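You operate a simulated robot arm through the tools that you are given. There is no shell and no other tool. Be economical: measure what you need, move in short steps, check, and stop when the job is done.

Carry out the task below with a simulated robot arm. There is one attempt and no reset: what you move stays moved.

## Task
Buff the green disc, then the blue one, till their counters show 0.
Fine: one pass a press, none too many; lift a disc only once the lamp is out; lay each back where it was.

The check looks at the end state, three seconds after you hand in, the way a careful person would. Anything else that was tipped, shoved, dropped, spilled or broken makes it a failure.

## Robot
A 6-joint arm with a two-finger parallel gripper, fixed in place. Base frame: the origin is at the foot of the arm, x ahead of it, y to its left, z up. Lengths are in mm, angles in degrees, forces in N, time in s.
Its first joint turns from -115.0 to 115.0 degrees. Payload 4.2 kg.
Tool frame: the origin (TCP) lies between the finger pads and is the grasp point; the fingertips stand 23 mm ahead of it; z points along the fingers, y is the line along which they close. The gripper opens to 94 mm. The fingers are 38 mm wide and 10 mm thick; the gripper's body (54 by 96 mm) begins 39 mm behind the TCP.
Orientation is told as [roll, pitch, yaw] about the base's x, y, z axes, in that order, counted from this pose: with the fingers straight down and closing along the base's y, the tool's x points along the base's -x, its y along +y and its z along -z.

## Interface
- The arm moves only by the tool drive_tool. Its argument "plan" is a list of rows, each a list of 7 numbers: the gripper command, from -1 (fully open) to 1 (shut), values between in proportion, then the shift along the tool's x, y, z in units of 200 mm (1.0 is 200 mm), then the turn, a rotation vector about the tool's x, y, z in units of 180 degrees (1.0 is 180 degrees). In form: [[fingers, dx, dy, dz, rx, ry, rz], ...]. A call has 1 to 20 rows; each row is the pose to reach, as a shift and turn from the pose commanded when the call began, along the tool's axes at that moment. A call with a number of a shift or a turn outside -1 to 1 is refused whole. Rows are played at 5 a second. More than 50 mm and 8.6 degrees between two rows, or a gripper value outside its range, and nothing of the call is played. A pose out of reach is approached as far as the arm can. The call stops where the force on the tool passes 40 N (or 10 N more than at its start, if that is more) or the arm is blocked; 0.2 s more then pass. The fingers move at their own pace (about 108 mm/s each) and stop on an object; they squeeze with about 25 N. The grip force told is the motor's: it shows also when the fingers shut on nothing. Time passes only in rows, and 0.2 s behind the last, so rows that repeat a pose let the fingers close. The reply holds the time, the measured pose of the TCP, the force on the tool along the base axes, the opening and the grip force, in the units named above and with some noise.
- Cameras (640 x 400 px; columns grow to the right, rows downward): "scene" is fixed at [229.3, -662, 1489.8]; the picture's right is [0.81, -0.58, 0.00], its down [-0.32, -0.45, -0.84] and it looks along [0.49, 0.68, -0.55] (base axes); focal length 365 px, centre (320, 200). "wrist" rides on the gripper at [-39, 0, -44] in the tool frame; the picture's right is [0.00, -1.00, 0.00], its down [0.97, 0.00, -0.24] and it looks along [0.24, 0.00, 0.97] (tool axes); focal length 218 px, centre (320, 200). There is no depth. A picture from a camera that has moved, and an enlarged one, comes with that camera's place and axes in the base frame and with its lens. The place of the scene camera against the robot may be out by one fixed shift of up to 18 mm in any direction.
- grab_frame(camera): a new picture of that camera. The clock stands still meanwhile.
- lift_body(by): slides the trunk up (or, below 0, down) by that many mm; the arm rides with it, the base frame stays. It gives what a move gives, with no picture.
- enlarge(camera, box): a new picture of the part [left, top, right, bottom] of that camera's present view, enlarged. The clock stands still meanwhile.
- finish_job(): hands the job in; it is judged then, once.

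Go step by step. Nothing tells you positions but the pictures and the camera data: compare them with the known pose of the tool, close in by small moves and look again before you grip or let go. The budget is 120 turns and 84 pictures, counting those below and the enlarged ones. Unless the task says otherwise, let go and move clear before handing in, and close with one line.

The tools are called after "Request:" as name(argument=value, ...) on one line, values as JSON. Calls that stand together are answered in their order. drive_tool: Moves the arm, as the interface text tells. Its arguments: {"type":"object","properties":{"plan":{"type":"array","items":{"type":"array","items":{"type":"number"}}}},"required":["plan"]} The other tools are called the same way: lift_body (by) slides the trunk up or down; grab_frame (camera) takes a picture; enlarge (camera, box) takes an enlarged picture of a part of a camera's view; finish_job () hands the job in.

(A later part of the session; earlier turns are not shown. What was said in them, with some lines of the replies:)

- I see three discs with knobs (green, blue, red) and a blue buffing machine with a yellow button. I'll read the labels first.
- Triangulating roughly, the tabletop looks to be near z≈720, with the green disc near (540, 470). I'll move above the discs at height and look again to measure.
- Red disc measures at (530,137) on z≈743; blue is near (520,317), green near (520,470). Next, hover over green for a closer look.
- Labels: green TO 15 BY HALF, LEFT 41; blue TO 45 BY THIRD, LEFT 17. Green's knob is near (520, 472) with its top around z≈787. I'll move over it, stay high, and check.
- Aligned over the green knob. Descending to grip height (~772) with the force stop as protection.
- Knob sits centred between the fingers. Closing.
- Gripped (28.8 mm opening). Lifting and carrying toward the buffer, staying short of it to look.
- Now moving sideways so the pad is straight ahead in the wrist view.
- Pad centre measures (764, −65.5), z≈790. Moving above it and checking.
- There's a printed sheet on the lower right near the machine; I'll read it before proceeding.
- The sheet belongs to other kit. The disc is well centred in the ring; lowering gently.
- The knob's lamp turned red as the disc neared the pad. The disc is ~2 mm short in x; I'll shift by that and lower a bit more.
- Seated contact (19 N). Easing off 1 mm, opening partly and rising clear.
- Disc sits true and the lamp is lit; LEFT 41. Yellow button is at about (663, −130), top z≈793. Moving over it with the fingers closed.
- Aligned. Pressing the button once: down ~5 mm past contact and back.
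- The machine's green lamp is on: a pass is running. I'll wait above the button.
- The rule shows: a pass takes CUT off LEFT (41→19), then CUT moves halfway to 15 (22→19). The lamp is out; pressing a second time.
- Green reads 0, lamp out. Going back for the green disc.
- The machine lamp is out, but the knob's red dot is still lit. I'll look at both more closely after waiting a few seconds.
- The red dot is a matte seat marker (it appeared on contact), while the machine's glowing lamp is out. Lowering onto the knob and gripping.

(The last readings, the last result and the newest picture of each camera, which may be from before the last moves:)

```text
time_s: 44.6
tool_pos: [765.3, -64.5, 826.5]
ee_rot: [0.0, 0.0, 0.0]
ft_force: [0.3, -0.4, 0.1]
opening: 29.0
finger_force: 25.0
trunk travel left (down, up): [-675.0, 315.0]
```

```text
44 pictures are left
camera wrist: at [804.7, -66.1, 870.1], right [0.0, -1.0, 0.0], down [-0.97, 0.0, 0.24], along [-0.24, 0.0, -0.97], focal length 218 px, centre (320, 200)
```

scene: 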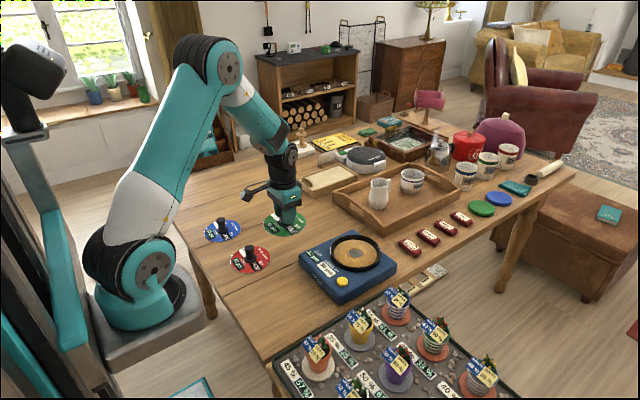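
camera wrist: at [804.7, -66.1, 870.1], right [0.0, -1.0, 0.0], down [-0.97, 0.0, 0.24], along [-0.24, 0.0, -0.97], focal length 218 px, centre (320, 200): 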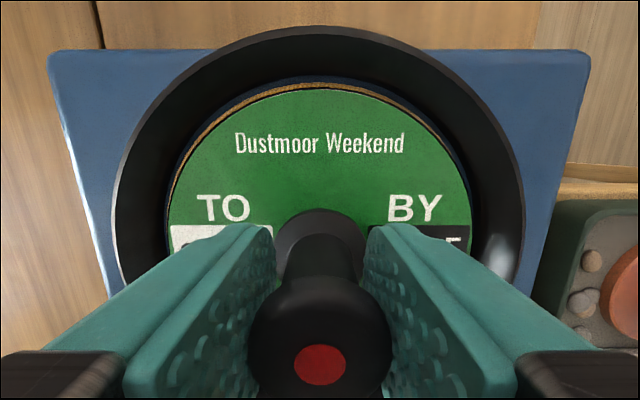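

Gripped. Lifting and carrying green back along the same way.

Request:
drive_tool(plan=[[1, 0, 0, -0.05, 0, 0, 0], [1, 0, 0, -0.2, 0, 0, 0], [1, 0, 0, -0.4, 0, 0, 0], [1, 0, 0, -0.5, 0, 0, 0], [1, 0.2, 0, -0.5, 0, 0, 0], [1, 0.4, 0, -0.5, 0, 0, 0], [1, 0.6, 0.1, -0.5, 0, 0, 0], [1, 0.73, 0.25, -0.5, 0, 0, 0], [1, 0.73, 0.45, -0.5, 0, 0, 0], [1, 0.73, 0.694, -0.5, 0, 0, 0], [1, 0.73, 0.694, -0.5, 0, 0, 0]])

Request:
drive_tool(plan=[[1, 0.1, 0.2, 0, 0, 0, 0], [1, 0.2, 0.4, 0, 0, 0, 0], [1, 0.3, 0.6, 0, 0, 0, 0], [1, 0.4, 0.8, 0, 0, 0, 0], [1, 0.5, 1.0, 0, 0, 0, 0], [1, 0.5, 1.0, 0, 0, 0, 0]])

Request:
drive_tool(plan=[[1, 0, 0.2, 0, 0, 0, 0], [1, 0, 0.4, 0, 0, 0, 0], [1, 0, 0.6, 0, 0, 0, 0], [1, 0, 0.8, 0, 0, 0, 0], [1, 0, 1.0, 0, 0, 0, 0], [1, 0, 1.0, 0.2, 0, 0, 0], [1, 0, 1.0, 0.4, 0, 0, 0], [1, 0, 1.0, 0.6, 0, 0, 0], [1, 0, 1.0, 0.7, 0, 0, 0], [1, 0, 1.0, 0.7, 0, 0, 0]])

Request:
grab_frame(camera="wrist")

```text
time_s: 47.0
tool_pos: [620.9, 74.0, 926.0]
ee_rot: [0.0, 0.0, 0.0]
ft_force: [0.3, -0.2, -1.4]
opening: 28.8
finger_force: 25.2
trunk travel left (down, up): [-675.0, 315.0]
```

```text
time_s: 48.4
tool_pos: [522.0, 275.2, 927.2]
ee_rot: [0.1, 0.1, -0.1]
ft_force: [-0.3, -0.1, -0.1]
opening: 29.0
finger_force: 24.9
trunk travel left (down, up): [-675.0, 315.0]
```

```text
time_s: 50.6
tool_pos: [522.2, 473.9, 787.1]
ee_rot: [0.1, 0.1, 0.0]
ft_force: [0.2, 0.0, 0.1]
opening: 29.1
finger_force: 24.6
trunk travel left (down, up): [-675.0, 315.0]
```

```text
43 pictures are left
camera wrist: at [559.6, 473.1, 830.0], right [0.0, -1.0, 0.0], down [-0.97, 0.0, 0.24], along [-0.24, 0.0, -0.97], focal length 218 px, centre (320, 200)
```

wrist: 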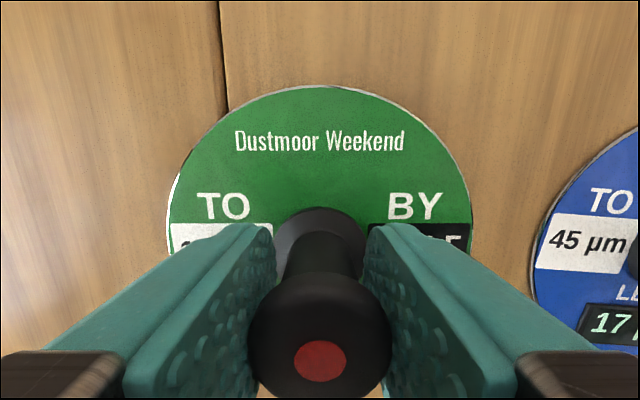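

Just above green's spot, small offsets only. Lowering with a 2 mm x correction until light contact.

Request:
drive_tool(plan=[[1, 0.011, -0.002, 0.02, 0, 0, 0], [1, 0.011, -0.002, 0.04, 0, 0, 0], [1, 0.011, -0.002, 0.048, 0, 0, 0], [1, 0.011, -0.002, 0.048, 0, 0, 0]])

```text
time_s: 51.6
tool_pos: [517.4, 474.2, 777.3]
ee_rot: [-0.1, 0.0, 0.0]
ft_force: [-0.1, -0.4, -0.1]
opening: 28.7
finger_force: 24.7
trunk travel left (down, up): [-675.0, 315.0]
```

Request:
drive_tool(plan=[[1, 0, 0, 0.006, 0, 0, 0], [1, 0, 0, 0.01, 0, 0, 0], [1, 0, 0, 0.01, 0, 0, 0]])

Request:
grab_frame(camera="wrist")

```text
time_s: 52.4
tool_pos: [518.8, 474.5, 776.0]
ee_rot: [0.1, -0.1, -0.1]
ft_force: [0.6, -1.4, 9.6]
opening: 28.7
finger_force: 24.6
trunk travel left (down, up): [-675.0, 315.0]
```

```text
42 pictures are left
camera wrist: at [557.2, 472.9, 819.9], right [0.0, -1.0, 0.0], down [-0.97, 0.0, 0.24], along [-0.24, 0.0, -0.97], focal length 218 px, centre (320, 200)
```

wrist: 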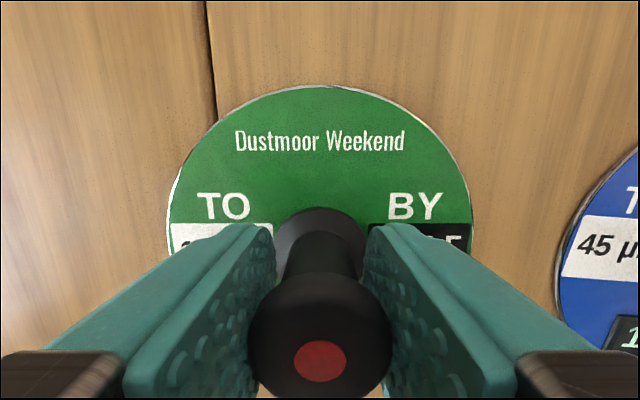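

Contact (~10 N), position matches the reference picture. Releasing, rising and moving over blue.

Request:
drive_tool(plan=[[1, 0, 0, -0.004, 0, 0, 0], [-0.2, 0, 0, -0.004, 0, 0, 0], [-0.2, 0, 0, -0.004, 0, 0, 0], [-0.2, 0, 0, -0.004, 0, 0, 0], [-0.2, 0, 0, -0.1, 0, 0, 0], [-0.2, 0, 0, -0.3, 0, 0, 0], [-0.2, 0, 0, -0.49, 0, 0, 0], [-0.2, 0, -0.2, -0.49, 0, 0, 0], [-0.2, 0, -0.4, -0.49, 0, 0, 0], [-0.2, -0.008, -0.6, -0.49, 0, 0, 0], [-0.2, -0.008, -0.77, -0.49, 0, 0, 0], [-0.2, -0.008, -0.77, -0.49, 0, 0, 0]])

Request:
grab_frame(camera="wrist")

Request:
enlarge(camera="scene", box=[180, 185, 290, 285])

```text
time_s: 55.0
tool_pos: [521.2, 319.2, 874.3]
ee_rot: [0.0, 0.0, 0.0]
ft_force: [0.5, 0.3, 0.7]
opening: 56.2
finger_force: 0.1
trunk travel left (down, up): [-675.0, 315.0]
```

```text
41 pictures are left
camera wrist: at [559.4, 318.5, 917.5], right [0.0, -1.0, 0.0], down [-0.97, 0.0, 0.24], along [-0.24, 0.0, -0.97], focal length 218 px, centre (320, 200)
```

wrist: 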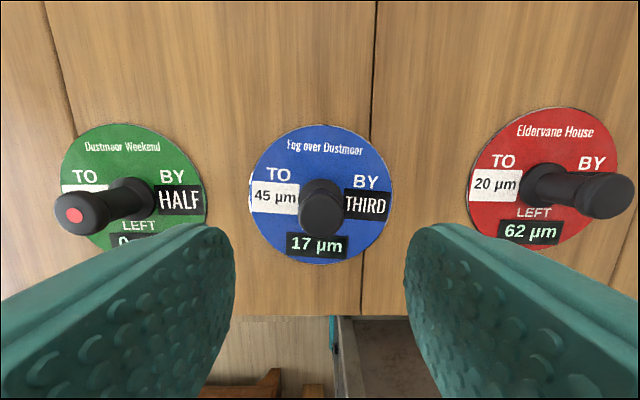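

```text
4.00 times, centred on (235, 235) of scene
camera zoom: at [229.3, -662.0, 1489.8], right [0.81, -0.58, 0.0], down [-0.32, -0.45, -0.84], along [0.49, 0.68, -0.55], focal length 1461 px, centre (660, 60)
```

zoom: 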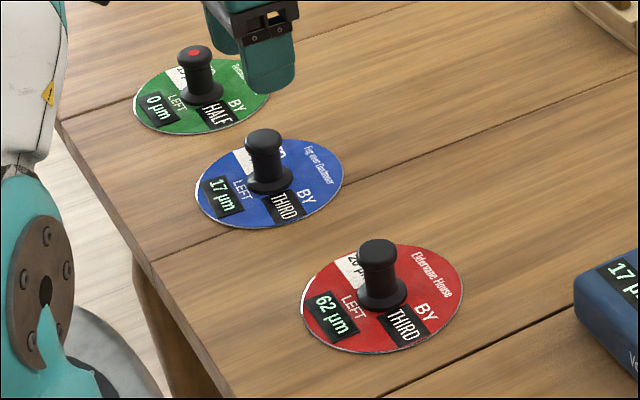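

Green is back where it was, reading 0. Blue is centred below; descending and gripping.

Request:
drive_tool(plan=[[-0.2, 0, 0, 0.2, 0, 0, 0], [-0.2, 0, 0, 0.4, 0, 0, 0], [-0.2, 0, 0, 0.494, 0, 0, 0], [-0.2, 0, 0, 0.494, 0, 0, 0], [1, 0, 0, 0.494, 0, 0, 0], [1, 0, 0, 0.494, 0, 0, 0], [1, 0, 0, 0.494, 0, 0, 0]])

Request:
grab_frame(camera="wrist")

```text
time_s: 56.6
tool_pos: [520.4, 320.3, 774.1]
ee_rot: [0.0, 0.0, 0.0]
ft_force: [-0.9, 0.1, -0.3]
opening: 28.7
finger_force: 25.6
trunk travel left (down, up): [-675.0, 315.0]
```

```text
39 pictures are left
camera wrist: at [558.8, 319.7, 818.1], right [0.0, -1.0, 0.0], down [-0.97, 0.0, 0.24], along [-0.24, 0.0, -0.97], focal length 218 px, centre (320, 200)
```

wrist: 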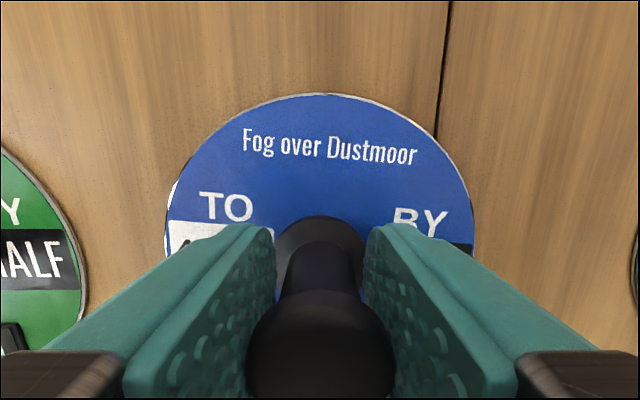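

Blue gripped. Lifting and carrying to the pad.

Request:
drive_tool(plan=[[1, 0, 0, -0.1, 0, 0, 0], [1, 0, 0, -0.3, 0, 0, 0], [1, 0, 0, -0.5, 0, 0, 0], [1, 0, 0, -0.7, 0, 0, 0], [1, 0, -0.2, -0.7, 0, 0, 0], [1, 0, -0.4, -0.7, 0, 0, 0], [1, 0, -0.6, -0.7, 0, 0, 0], [1, 0, -0.8, -0.7, 0, 0, 0], [1, 0, -1.0, -0.7, 0, 0, 0], [1, 0, -1.0, -0.7, 0, 0, 0]])

Request:
drive_tool(plan=[[1, -0.12, -0.18, 0, 0, 0, 0], [1, -0.24, -0.36, 0, 0, 0, 0], [1, -0.36, -0.54, 0, 0, 0, 0], [1, -0.48, -0.72, 0, 0, 0, 0], [1, -0.618, -0.926, 0, 0, 0, 0], [1, -0.618, -0.926, 0, 0, 0, 0]])

Request:
drive_tool(plan=[[1, -0.2, 0, 0, 0, 0, 0], [1, -0.4, 0, 0, 0, 0, 0], [1, -0.618, 0, 0, 0, 0, 0], [1, -0.618, 0, 0.2, 0, 0, 0], [1, -0.618, 0, 0.36, 0, 0, 0], [1, -0.618, 0, 0.36, 0, 0, 0]])

Request:
grab_frame(camera="wrist")

```text
time_s: 58.8
tool_pos: [519.3, 118.9, 916.1]
ee_rot: [0.1, 0.0, 0.0]
ft_force: [-0.1, -0.1, 0.0]
opening: 28.5
finger_force: 24.7
trunk travel left (down, up): [-675.0, 315.0]
```

```text
time_s: 60.2
tool_pos: [643.0, -65.4, 914.7]
ee_rot: [0.0, -0.1, 0.0]
ft_force: [-0.3, 0.6, -0.6]
opening: 28.6
finger_force: 24.8
trunk travel left (down, up): [-675.0, 315.0]
```

```text
time_s: 61.6
tool_pos: [765.9, -66.4, 843.0]
ee_rot: [0.0, -0.1, 0.0]
ft_force: [0.6, 0.7, -0.2]
opening: 28.5
finger_force: 25.7
trunk travel left (down, up): [-675.0, 315.0]
```

```text
38 pictures are left
camera wrist: at [805.4, -65.4, 886.2], right [0.0, -1.0, 0.0], down [-0.97, 0.0, 0.24], along [-0.24, 0.0, -0.97], focal length 218 px, centre (320, 200)
```

wrist: 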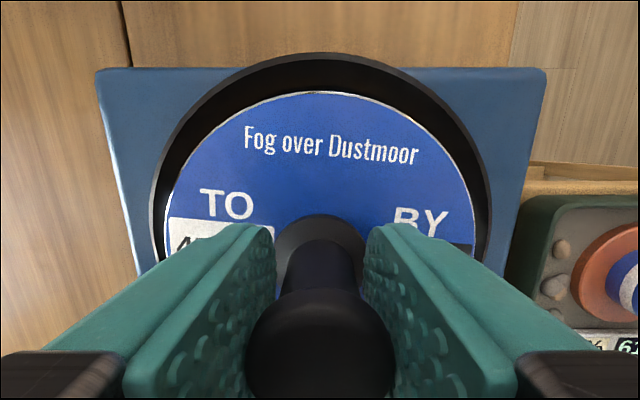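

Centred over the ring. Lowering.

Request:
drive_tool(plan=[[1, -0.002, 0, 0.04, 0, 0, 0], [1, -0.002, 0, 0.07, 0, 0, 0], [1, -0.002, 0, 0.08, 0, 0, 0], [1, -0.002, 0, 0.085, 0, 0, 0], [1, -0.002, 0, 0.085, 0, 0, 0]])

Request:
grab_frame(camera="wrist")

```text
time_s: 62.8
tool_pos: [767.0, -65.4, 826.5]
ee_rot: [0.1, 0.1, 0.0]
ft_force: [0.1, 1.0, 0.2]
opening: 28.7
finger_force: 25.0
trunk travel left (down, up): [-675.0, 315.0]
```

```text
37 pictures are left
camera wrist: at [805.7, -66.1, 869.0], right [0.0, -1.0, 0.0], down [-0.97, 0.0, 0.24], along [-0.24, 0.0, -0.97], focal length 218 px, centre (320, 200)
```

wrist: 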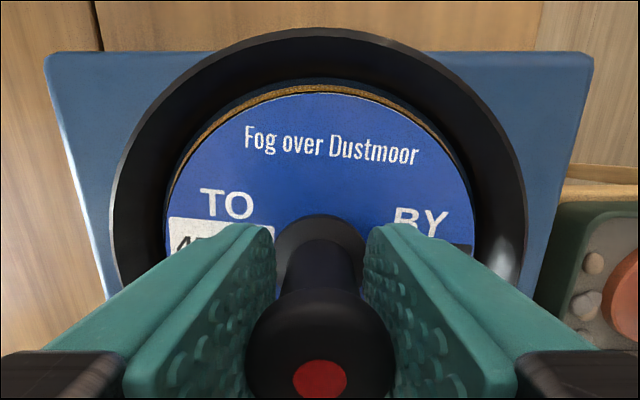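

Request:
drive_tool(plan=[[1, -0.003, 0, 0.004, 0, 0, 0], [1, -0.003, 0, 0.008, 0, 0, 0], [1, -0.003, 0, 0.008, 0, 0, 0]])

```text
time_s: 63.6
tool_pos: [769.1, -65.2, 824.3]
ee_rot: [0.0, 0.0, 0.0]
ft_force: [-1.4, 0.5, 2.9]
opening: 28.6
finger_force: 25.1
trunk travel left (down, up): [-675.0, 315.0]
```

Touching lightly. Releasing, rising, and going to the button hover point.

Request:
drive_tool(plan=[[-0.2, 0, 0, 0, 0, 0, 0], [-0.2, 0, 0, 0, 0, 0, 0], [-0.2, 0, 0, 0, 0, 0, 0], [-0.2, 0, 0, -0.1, 0, 0, 0], [-0.2, 0, 0, -0.3, 0, 0, 0], [-0.2, 0, 0, -0.5, 0, 0, 0], [1, 0.2, -0.12, -0.5, 0, 0, 0], [1, 0.4, -0.24, -0.5, 0, 0, 0], [1, 0.523, -0.315, -0.5, 0, 0, 0], [1, 0.523, -0.315, -0.3, 0, 0, 0], [1, 0.523, -0.315, -0.147, 0, 0, 0], [1, 0.523, -0.315, -0.147, 0, 0, 0]])

Request:
grab_frame(camera="wrist")

Request:
enlarge(camera="scene", box=[290, 220, 410, 310])

```text
time_s: 66.2
tool_pos: [661.4, -129.1, 853.4]
ee_rot: [0.0, 0.0, 0.0]
ft_force: [0.2, -0.2, 1.3]
opening: 0.2
finger_force: 24.8
trunk travel left (down, up): [-675.0, 315.0]
```

```text
36 pictures are left
camera wrist: at [701.1, -128.8, 896.3], right [0.0, -1.0, 0.0], down [-0.97, 0.0, 0.24], along [-0.24, 0.0, -0.97], focal length 218 px, centre (320, 200)
```

wrist: 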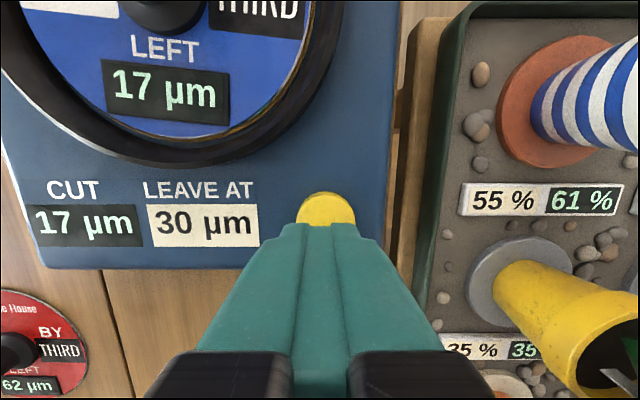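

```text
4.44 times, centred on (350, 265) of scene
camera zoom: at [229.3, -662.0, 1489.8], right [0.81, -0.58, 0.0], down [-0.32, -0.45, -0.84], along [0.49, 0.68, -0.55], focal length 1624 px, centre (187, -89)
```

zoom: 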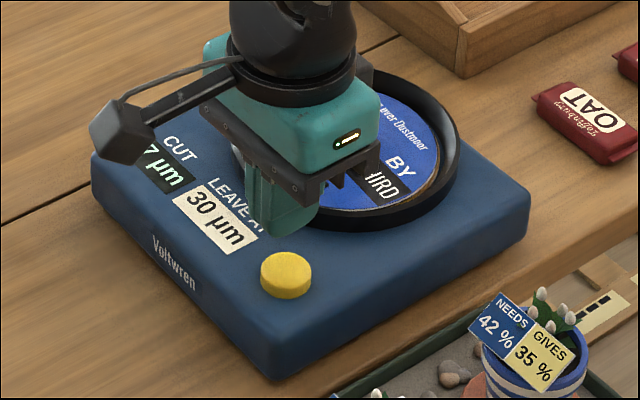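

Blue is seated with LEFT 17 and CUT 17, so one pass should do. Pressing once and waiting.

Request:
drive_tool(plan=[[1, 0, 0, 0.1, 0, 0, 0], [1, 0, 0, 0.17, 0, 0, 0], [1, 0, 0, 0.2, 0, 0, 0], [1, 0, 0, 0.17, 0, 0, 0], [1, 0, 0, 0, 0, 0, 0], [1, 0, 0, 0, 0, 0, 0]])

Request:
drive_tool(plan=[[1, 0, 0, 0, 0, 0, 0], [1, 0, 0, 0, 0, 0, 0], [1, 0, 0, 0, 0, 0, 0], [1, 0, 0, 0, 0, 0, 0], [1, 0, 0, 0, 0, 0, 0], [1, 0, 0, 0, 0, 0, 0], [1, 0, 0, 0, 0, 0, 0], [1, 0, 0, 0, 0, 0, 0], [1, 0, 0, 0, 0, 0, 0], [1, 0, 0, 0, 0, 0, 0], [1, 0, 0, 0, 0, 0, 0], [1, 0, 0, 0, 0, 0, 0], [1, 0, 0, 0, 0, 0, 0], [1, 0, 0, 0, 0, 0, 0], [1, 0, 0, 0, 0, 0, 0], [1, 0, 0, 0, 0, 0, 0], [1, 0, 0, 0, 0, 0, 0], [1, 0, 0, 0, 0, 0, 0], [1, 0, 0, 0, 0, 0, 0], [1, 0, 0, 0, 0, 0, 0]])

Request:
grab_frame(camera="wrist")

```text
time_s: 67.6
tool_pos: [663.0, -127.9, 852.8]
ee_rot: [0.1, 0.1, 0.0]
ft_force: [-0.5, -0.7, 1.2]
opening: 0.0
finger_force: 24.6
trunk travel left (down, up): [-675.0, 315.0]
```

```text
time_s: 71.8
tool_pos: [662.6, -128.5, 853.8]
ee_rot: [-0.1, 0.0, 0.0]
ft_force: [0.0, 0.3, -0.6]
opening: 0.1
finger_force: 25.2
trunk travel left (down, up): [-675.0, 315.0]
```

```text
34 pictures are left
camera wrist: at [701.5, -128.5, 897.0], right [0.0, -1.0, 0.0], down [-0.97, 0.0, 0.24], along [-0.24, 0.0, -0.97], focal length 218 px, centre (320, 200)
```

wrist: 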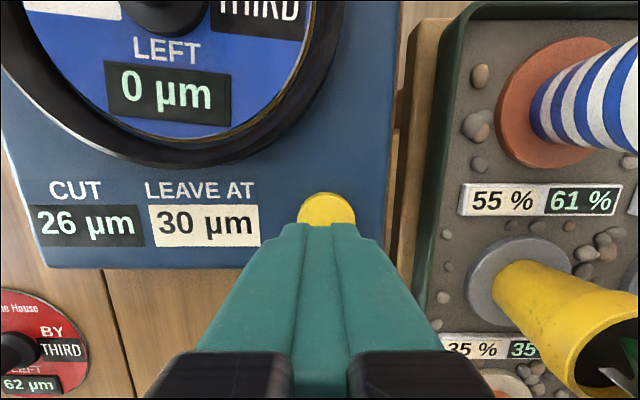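

Blue reads 0 and the lamp is out. Fetching it.

Request:
drive_tool(plan=[[-0.2, 0, 0, -0.2, 0, 0, 0], [-0.2, 0, 0, -0.35, 0, 0, 0], [-0.2, -0.2, 0.12, -0.35, 0, 0, 0], [-0.2, -0.4, 0.24, -0.35, 0, 0, 0], [-0.2, -0.521, 0.315, -0.35, 0, 0, 0], [-0.2, -0.521, 0.315, -0.2, 0, 0, 0], [-0.2, -0.521, 0.315, -0.1, 0, 0, 0], [-0.2, -0.521, 0.315, -0.1, 0, 0, 0]])

Request:
grab_frame(camera="wrist")

```text
time_s: 73.6
tool_pos: [767.8, -66.3, 873.3]
ee_rot: [-0.1, 0.0, 0.0]
ft_force: [0.0, 0.3, -0.2]
opening: 56.4
finger_force: 0.1
trunk travel left (down, up): [-675.0, 315.0]
```

```text
33 pictures are left
camera wrist: at [806.4, -66.8, 917.0], right [0.0, -1.0, 0.0], down [-0.97, 0.0, 0.24], along [-0.24, 0.0, -0.97], focal length 218 px, centre (320, 200)
```

wrist: 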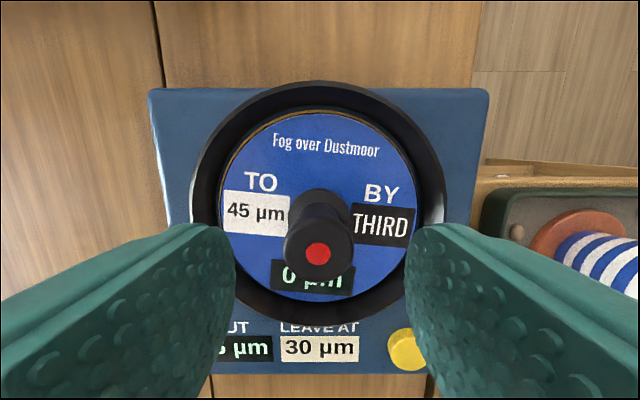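

Request:
drive_tool(plan=[[-0.2, 0.002, 0.003, 0.12, 0, 0, 0], [-0.2, 0.002, 0.003, 0.2, 0, 0, 0], [-0.2, 0.002, 0.003, 0.24, 0, 0, 0], [-0.2, 0.002, 0.003, 0.24, 0, 0, 0], [1, 0.002, 0.003, 0.24, 0, 0, 0], [1, 0.002, 0.003, 0.24, 0, 0, 0], [1, 0.002, 0.003, 0.24, 0, 0, 0]])

Request:
grab_frame(camera="wrist")

```text
time_s: 75.2
tool_pos: [768.1, -66.4, 826.4]
ee_rot: [0.0, -0.1, 0.0]
ft_force: [-0.6, -0.2, 0.0]
opening: 28.2
finger_force: 24.9
trunk travel left (down, up): [-675.0, 315.0]
```

```text
32 pictures are left
camera wrist: at [806.0, -66.3, 868.9], right [0.0, -1.0, 0.0], down [-0.97, 0.0, 0.24], along [-0.24, 0.0, -0.97], focal length 218 px, centre (320, 200)
```

wrist: 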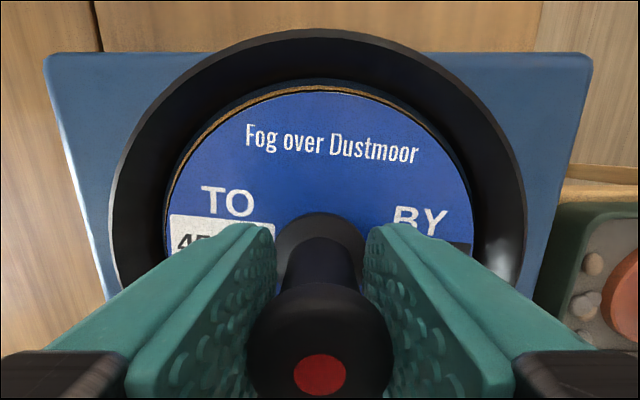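

Gripped. Carrying blue back.

Request:
drive_tool(plan=[[1, 0, 0, -0.05, 0, 0, 0], [1, 0, 0, -0.2, 0, 0, 0], [1, 0, 0, -0.4, 0, 0, 0], [1, 0, 0, -0.5, 0, 0, 0], [1, 0.2, 0, -0.5, 0, 0, 0], [1, 0.4, 0, -0.5, 0, 0, 0], [1, 0.6, 0.1, -0.5, 0, 0, 0], [1, 0.7, 0.25, -0.5, 0, 0, 0], [1, 0.8, 0.4, -0.5, 0, 0, 0], [1, 0.9, 0.55, -0.5, 0, 0, 0], [1, 0.9, 0.75, -0.5, 0, 0, 0], [1, 0.9, 0.927, -0.5, 0, 0, 0], [1, 0.9, 0.927, -0.5, 0, 0, 0]])

Request:
drive_tool(plan=[[1, 0.1, 0.2, 0, 0, 0, 0], [1, 0.2, 0.4, 0, 0, 0, 0], [1, 0.3, 0.6, 0, 0, 0, 0], [1, 0.339, 0.8, 0, 0, 0, 0], [1, 0.339, 1.0, 0, 0, 0, 0], [1, 0.339, 1.0, 0.2, 0, 0, 0], [1, 0.339, 1.0, 0.4, 0, 0, 0], [1, 0.339, 1.0, 0.6, 0, 0, 0], [1, 0.339, 1.0, 0.7, 0, 0, 0], [1, 0.339, 1.0, 0.7, 0, 0, 0]])

Request:
grab_frame(camera="wrist")

```text
time_s: 78.0
tool_pos: [588.3, 119.5, 924.6]
ee_rot: [0.0, 0.1, 0.1]
ft_force: [-0.6, -0.5, -1.0]
opening: 28.5
finger_force: 25.0
trunk travel left (down, up): [-675.0, 315.0]
```

```text
time_s: 80.2
tool_pos: [519.7, 318.8, 785.7]
ee_rot: [-0.1, 0.0, -0.1]
ft_force: [0.4, 0.0, 0.5]
opening: 28.3
finger_force: 24.7
trunk travel left (down, up): [-675.0, 315.0]
```

```text
31 pictures are left
camera wrist: at [557.8, 319.3, 828.5], right [0.0, -1.0, 0.0], down [-0.97, 0.0, 0.24], along [-0.24, 0.0, -0.97], focal length 218 px, centre (320, 200)
```

wrist: 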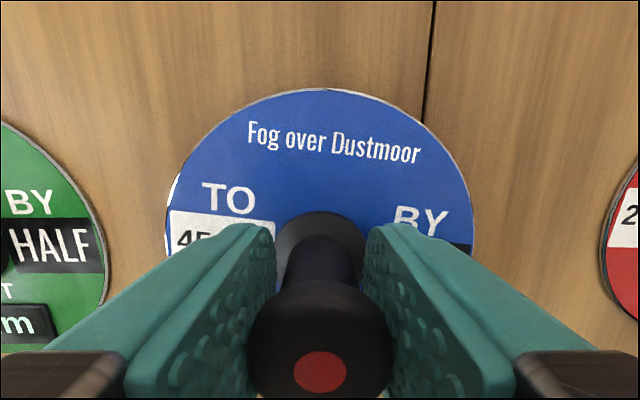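

Slight yaw (~1.5–2°) crept in; correcting that and lowering.

Request:
drive_tool(plan=[[1, 0.003, 0, 0.02, 0, 0, -0.009], [1, 0.003, 0, 0.04, 0, 0, -0.009], [1, 0.003, 0, 0.046, 0, 0, -0.009], [1, 0.003, 0, 0.05, 0, 0, -0.009], [1, 0.003, 0, 0.05, 0, 0, -0.009]])

```text
time_s: 81.4
tool_pos: [518.9, 320.2, 775.2]
ee_rot: [0.0, 0.0, 1.5]
ft_force: [-0.2, -0.1, -0.4]
opening: 28.4
finger_force: 25.0
trunk travel left (down, up): [-675.0, 315.0]
```

Request:
drive_tool(plan=[[1, 0, 0, 0.005, 0, 0, 0], [1, 0, 0, 0.01, 0, 0, 0], [1, 0, 0, 0.01, 0, 0, 0]])

Request:
grab_frame(camera="wrist")

```text
time_s: 82.2
tool_pos: [519.8, 320.7, 775.1]
ee_rot: [0.2, -0.1, 1.5]
ft_force: [-1.0, -3.4, 22.6]
opening: 28.3
finger_force: 25.4
trunk travel left (down, up): [-675.0, 315.0]
```

```text
30 pictures are left
camera wrist: at [557.5, 320.7, 818.6], right [0.03, -1.0, 0.0], down [-0.97, -0.03, 0.24], along [-0.24, 0.0, -0.97], focal length 218 px, centre (320, 200)
```

wrist: 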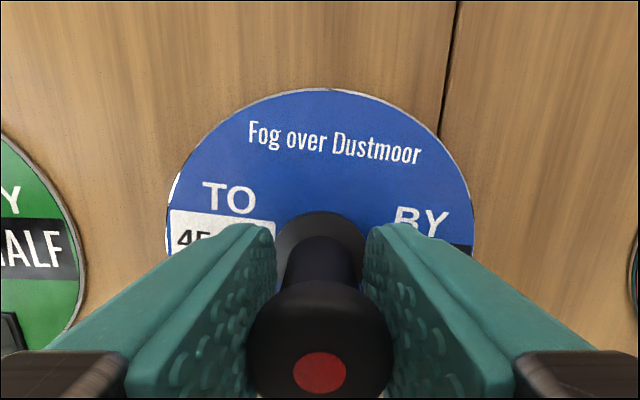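

Contact made. Easing off, releasing, and rising clear to check.

Request:
drive_tool(plan=[[1, 0, 0, -0.006, 0, 0, 0], [-0.2, 0, 0, -0.006, 0, 0, 0], [-0.2, 0, 0, -0.006, 0, 0, 0], [-0.2, 0, 0, -0.006, 0, 0, 0], [-0.2, 0, 0, -0.1, 0, 0, 0], [-0.2, 0, 0, -0.3, 0, 0, 0], [-0.2, 0, 0, -0.49, 0, 0, 0], [-0.2, 0, 0, -0.7, 0, 0, 0], [-0.2, -0.2, 0, -0.9, 0, 0, 0.009], [-0.2, -0.2, 0, -0.9, 0, 0, 0.009]])

Request:
grab_frame(camera="wrist")

Request:
enlarge(camera="scene", box=[180, 185, 290, 285])

Request:
grab_frame(camera="scene")

```text
refused: row 9 steps farther than a row can; nothing moved
```

```text
29 pictures are left
camera wrist: at [557.5, 320.7, 818.6], right [0.03, -1.0, 0.0], down [-0.97, -0.03, 0.24], along [-0.24, 0.0, -0.97], focal length 218 px, centre (320, 200)
```

wrist: 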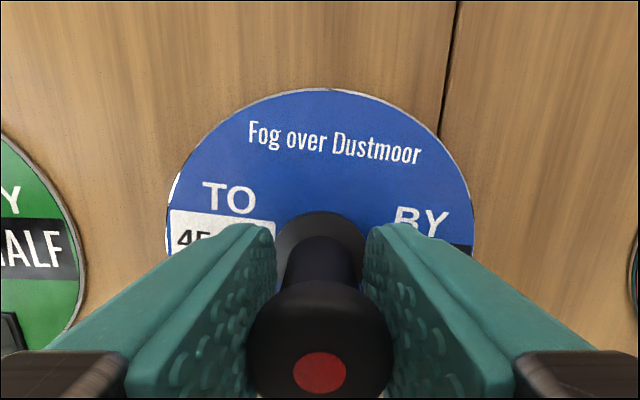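

```text
4.00 times, centred on (235, 235) of scene
camera zoom: at [229.3, -662.0, 1489.8], right [0.81, -0.58, 0.0], down [-0.32, -0.45, -0.84], along [0.49, 0.68, -0.55], focal length 1461 px, centre (660, 60)
```

zoom: 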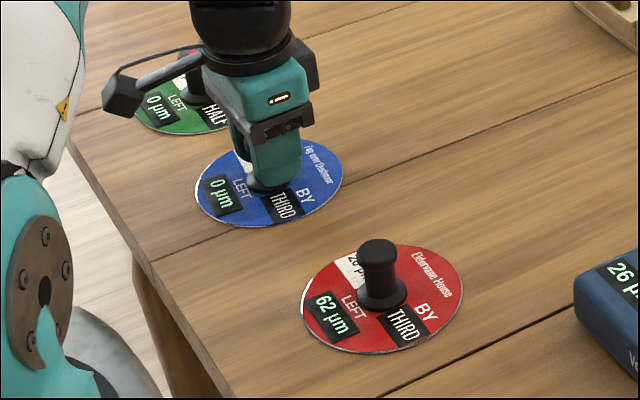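

```text
27 pictures are left
```

scene: 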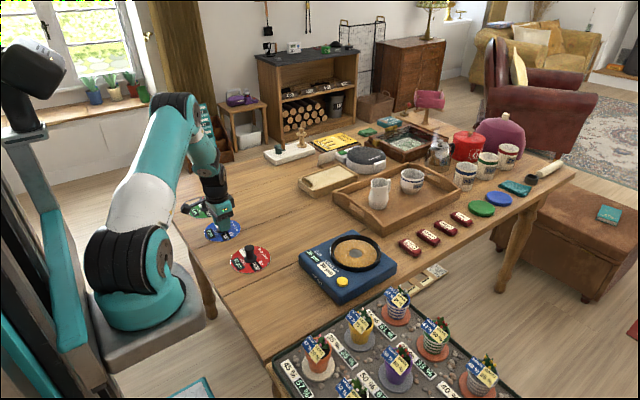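

The call was refused (step too long) and nothing moved; the placement matches the original. Repeating with shorter steps.

Request:
drive_tool(plan=[[1, 0, 0, -0.006, 0, 0, 0], [-0.2, 0, 0, -0.006, 0, 0, 0], [-0.2, 0, 0, -0.006, 0, 0, 0], [-0.2, 0, 0, -0.006, 0, 0, 0], [-0.2, 0, 0, -0.1, 0, 0, 0], [-0.2, 0, 0, -0.3, 0, 0, 0], [-0.2, 0, 0, -0.5, 0, 0, 0], [-0.2, 0, 0, -0.7, 0, 0, 0], [-0.2, 0, 0, -0.85, 0, 0, 0.009], [-0.2, 0, 0, -0.85, 0, 0, 0.009]])

Request:
grab_frame(camera="wrist")

Request:
enlarge(camera="scene", box=[180, 185, 290, 285])

Request:
enlarge(camera="scene", box=[290, 220, 410, 310])

```text
time_s: 84.4
tool_pos: [519.6, 319.6, 943.4]
ee_rot: [0.0, 0.0, 0.0]
ft_force: [0.0, 0.0, 0.5]
opening: 56.1
finger_force: 0.1
trunk travel left (down, up): [-675.0, 315.0]
```

```text
26 pictures are left
camera wrist: at [557.5, 318.9, 987.7], right [0.0, -1.0, 0.0], down [-0.97, 0.0, 0.24], along [-0.24, 0.0, -0.97], focal length 218 px, centre (320, 200)
```

wrist: 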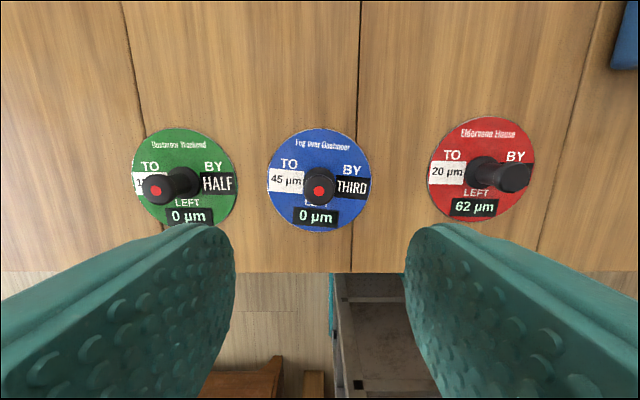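

```text
4.00 times, centred on (235, 235) of scene
camera zoom: at [229.3, -662.0, 1489.8], right [0.81, -0.58, 0.0], down [-0.32, -0.45, -0.84], along [0.49, 0.68, -0.55], focal length 1461 px, centre (660, 60)
```

zoom: 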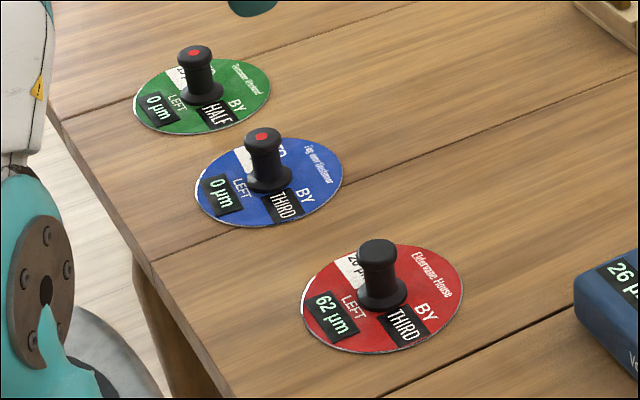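

```text
4.44 times, centred on (350, 265) of scene
camera zoom: at [229.3, -662.0, 1489.8], right [0.81, -0.58, 0.0], down [-0.32, -0.45, -0.84], along [0.49, 0.68, -0.55], focal length 1624 px, centre (187, -89)
```

zoom: 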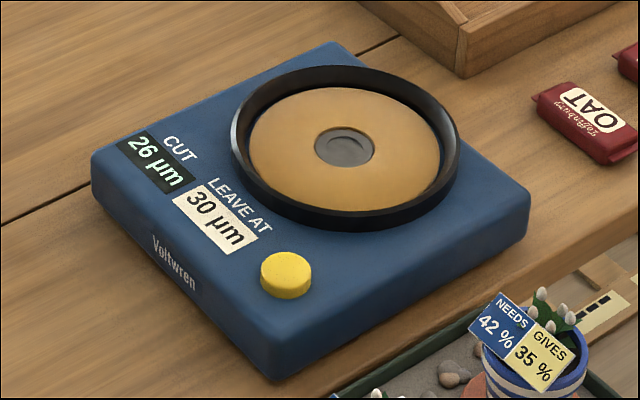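

Both discs are back in place reading 0, nothing else was disturbed, and the arm is clear. Handing in.

Request:
finish_job()

```text
The job is handed in.
```

The green disc (two passes) and then the blue disc (one pass) are buffed to 0. Both are back where they were and the arm is clear; the machine's CUT reads 26 µm against its "LEAVE AT 30 µm" label, which no permitted pass could fix.
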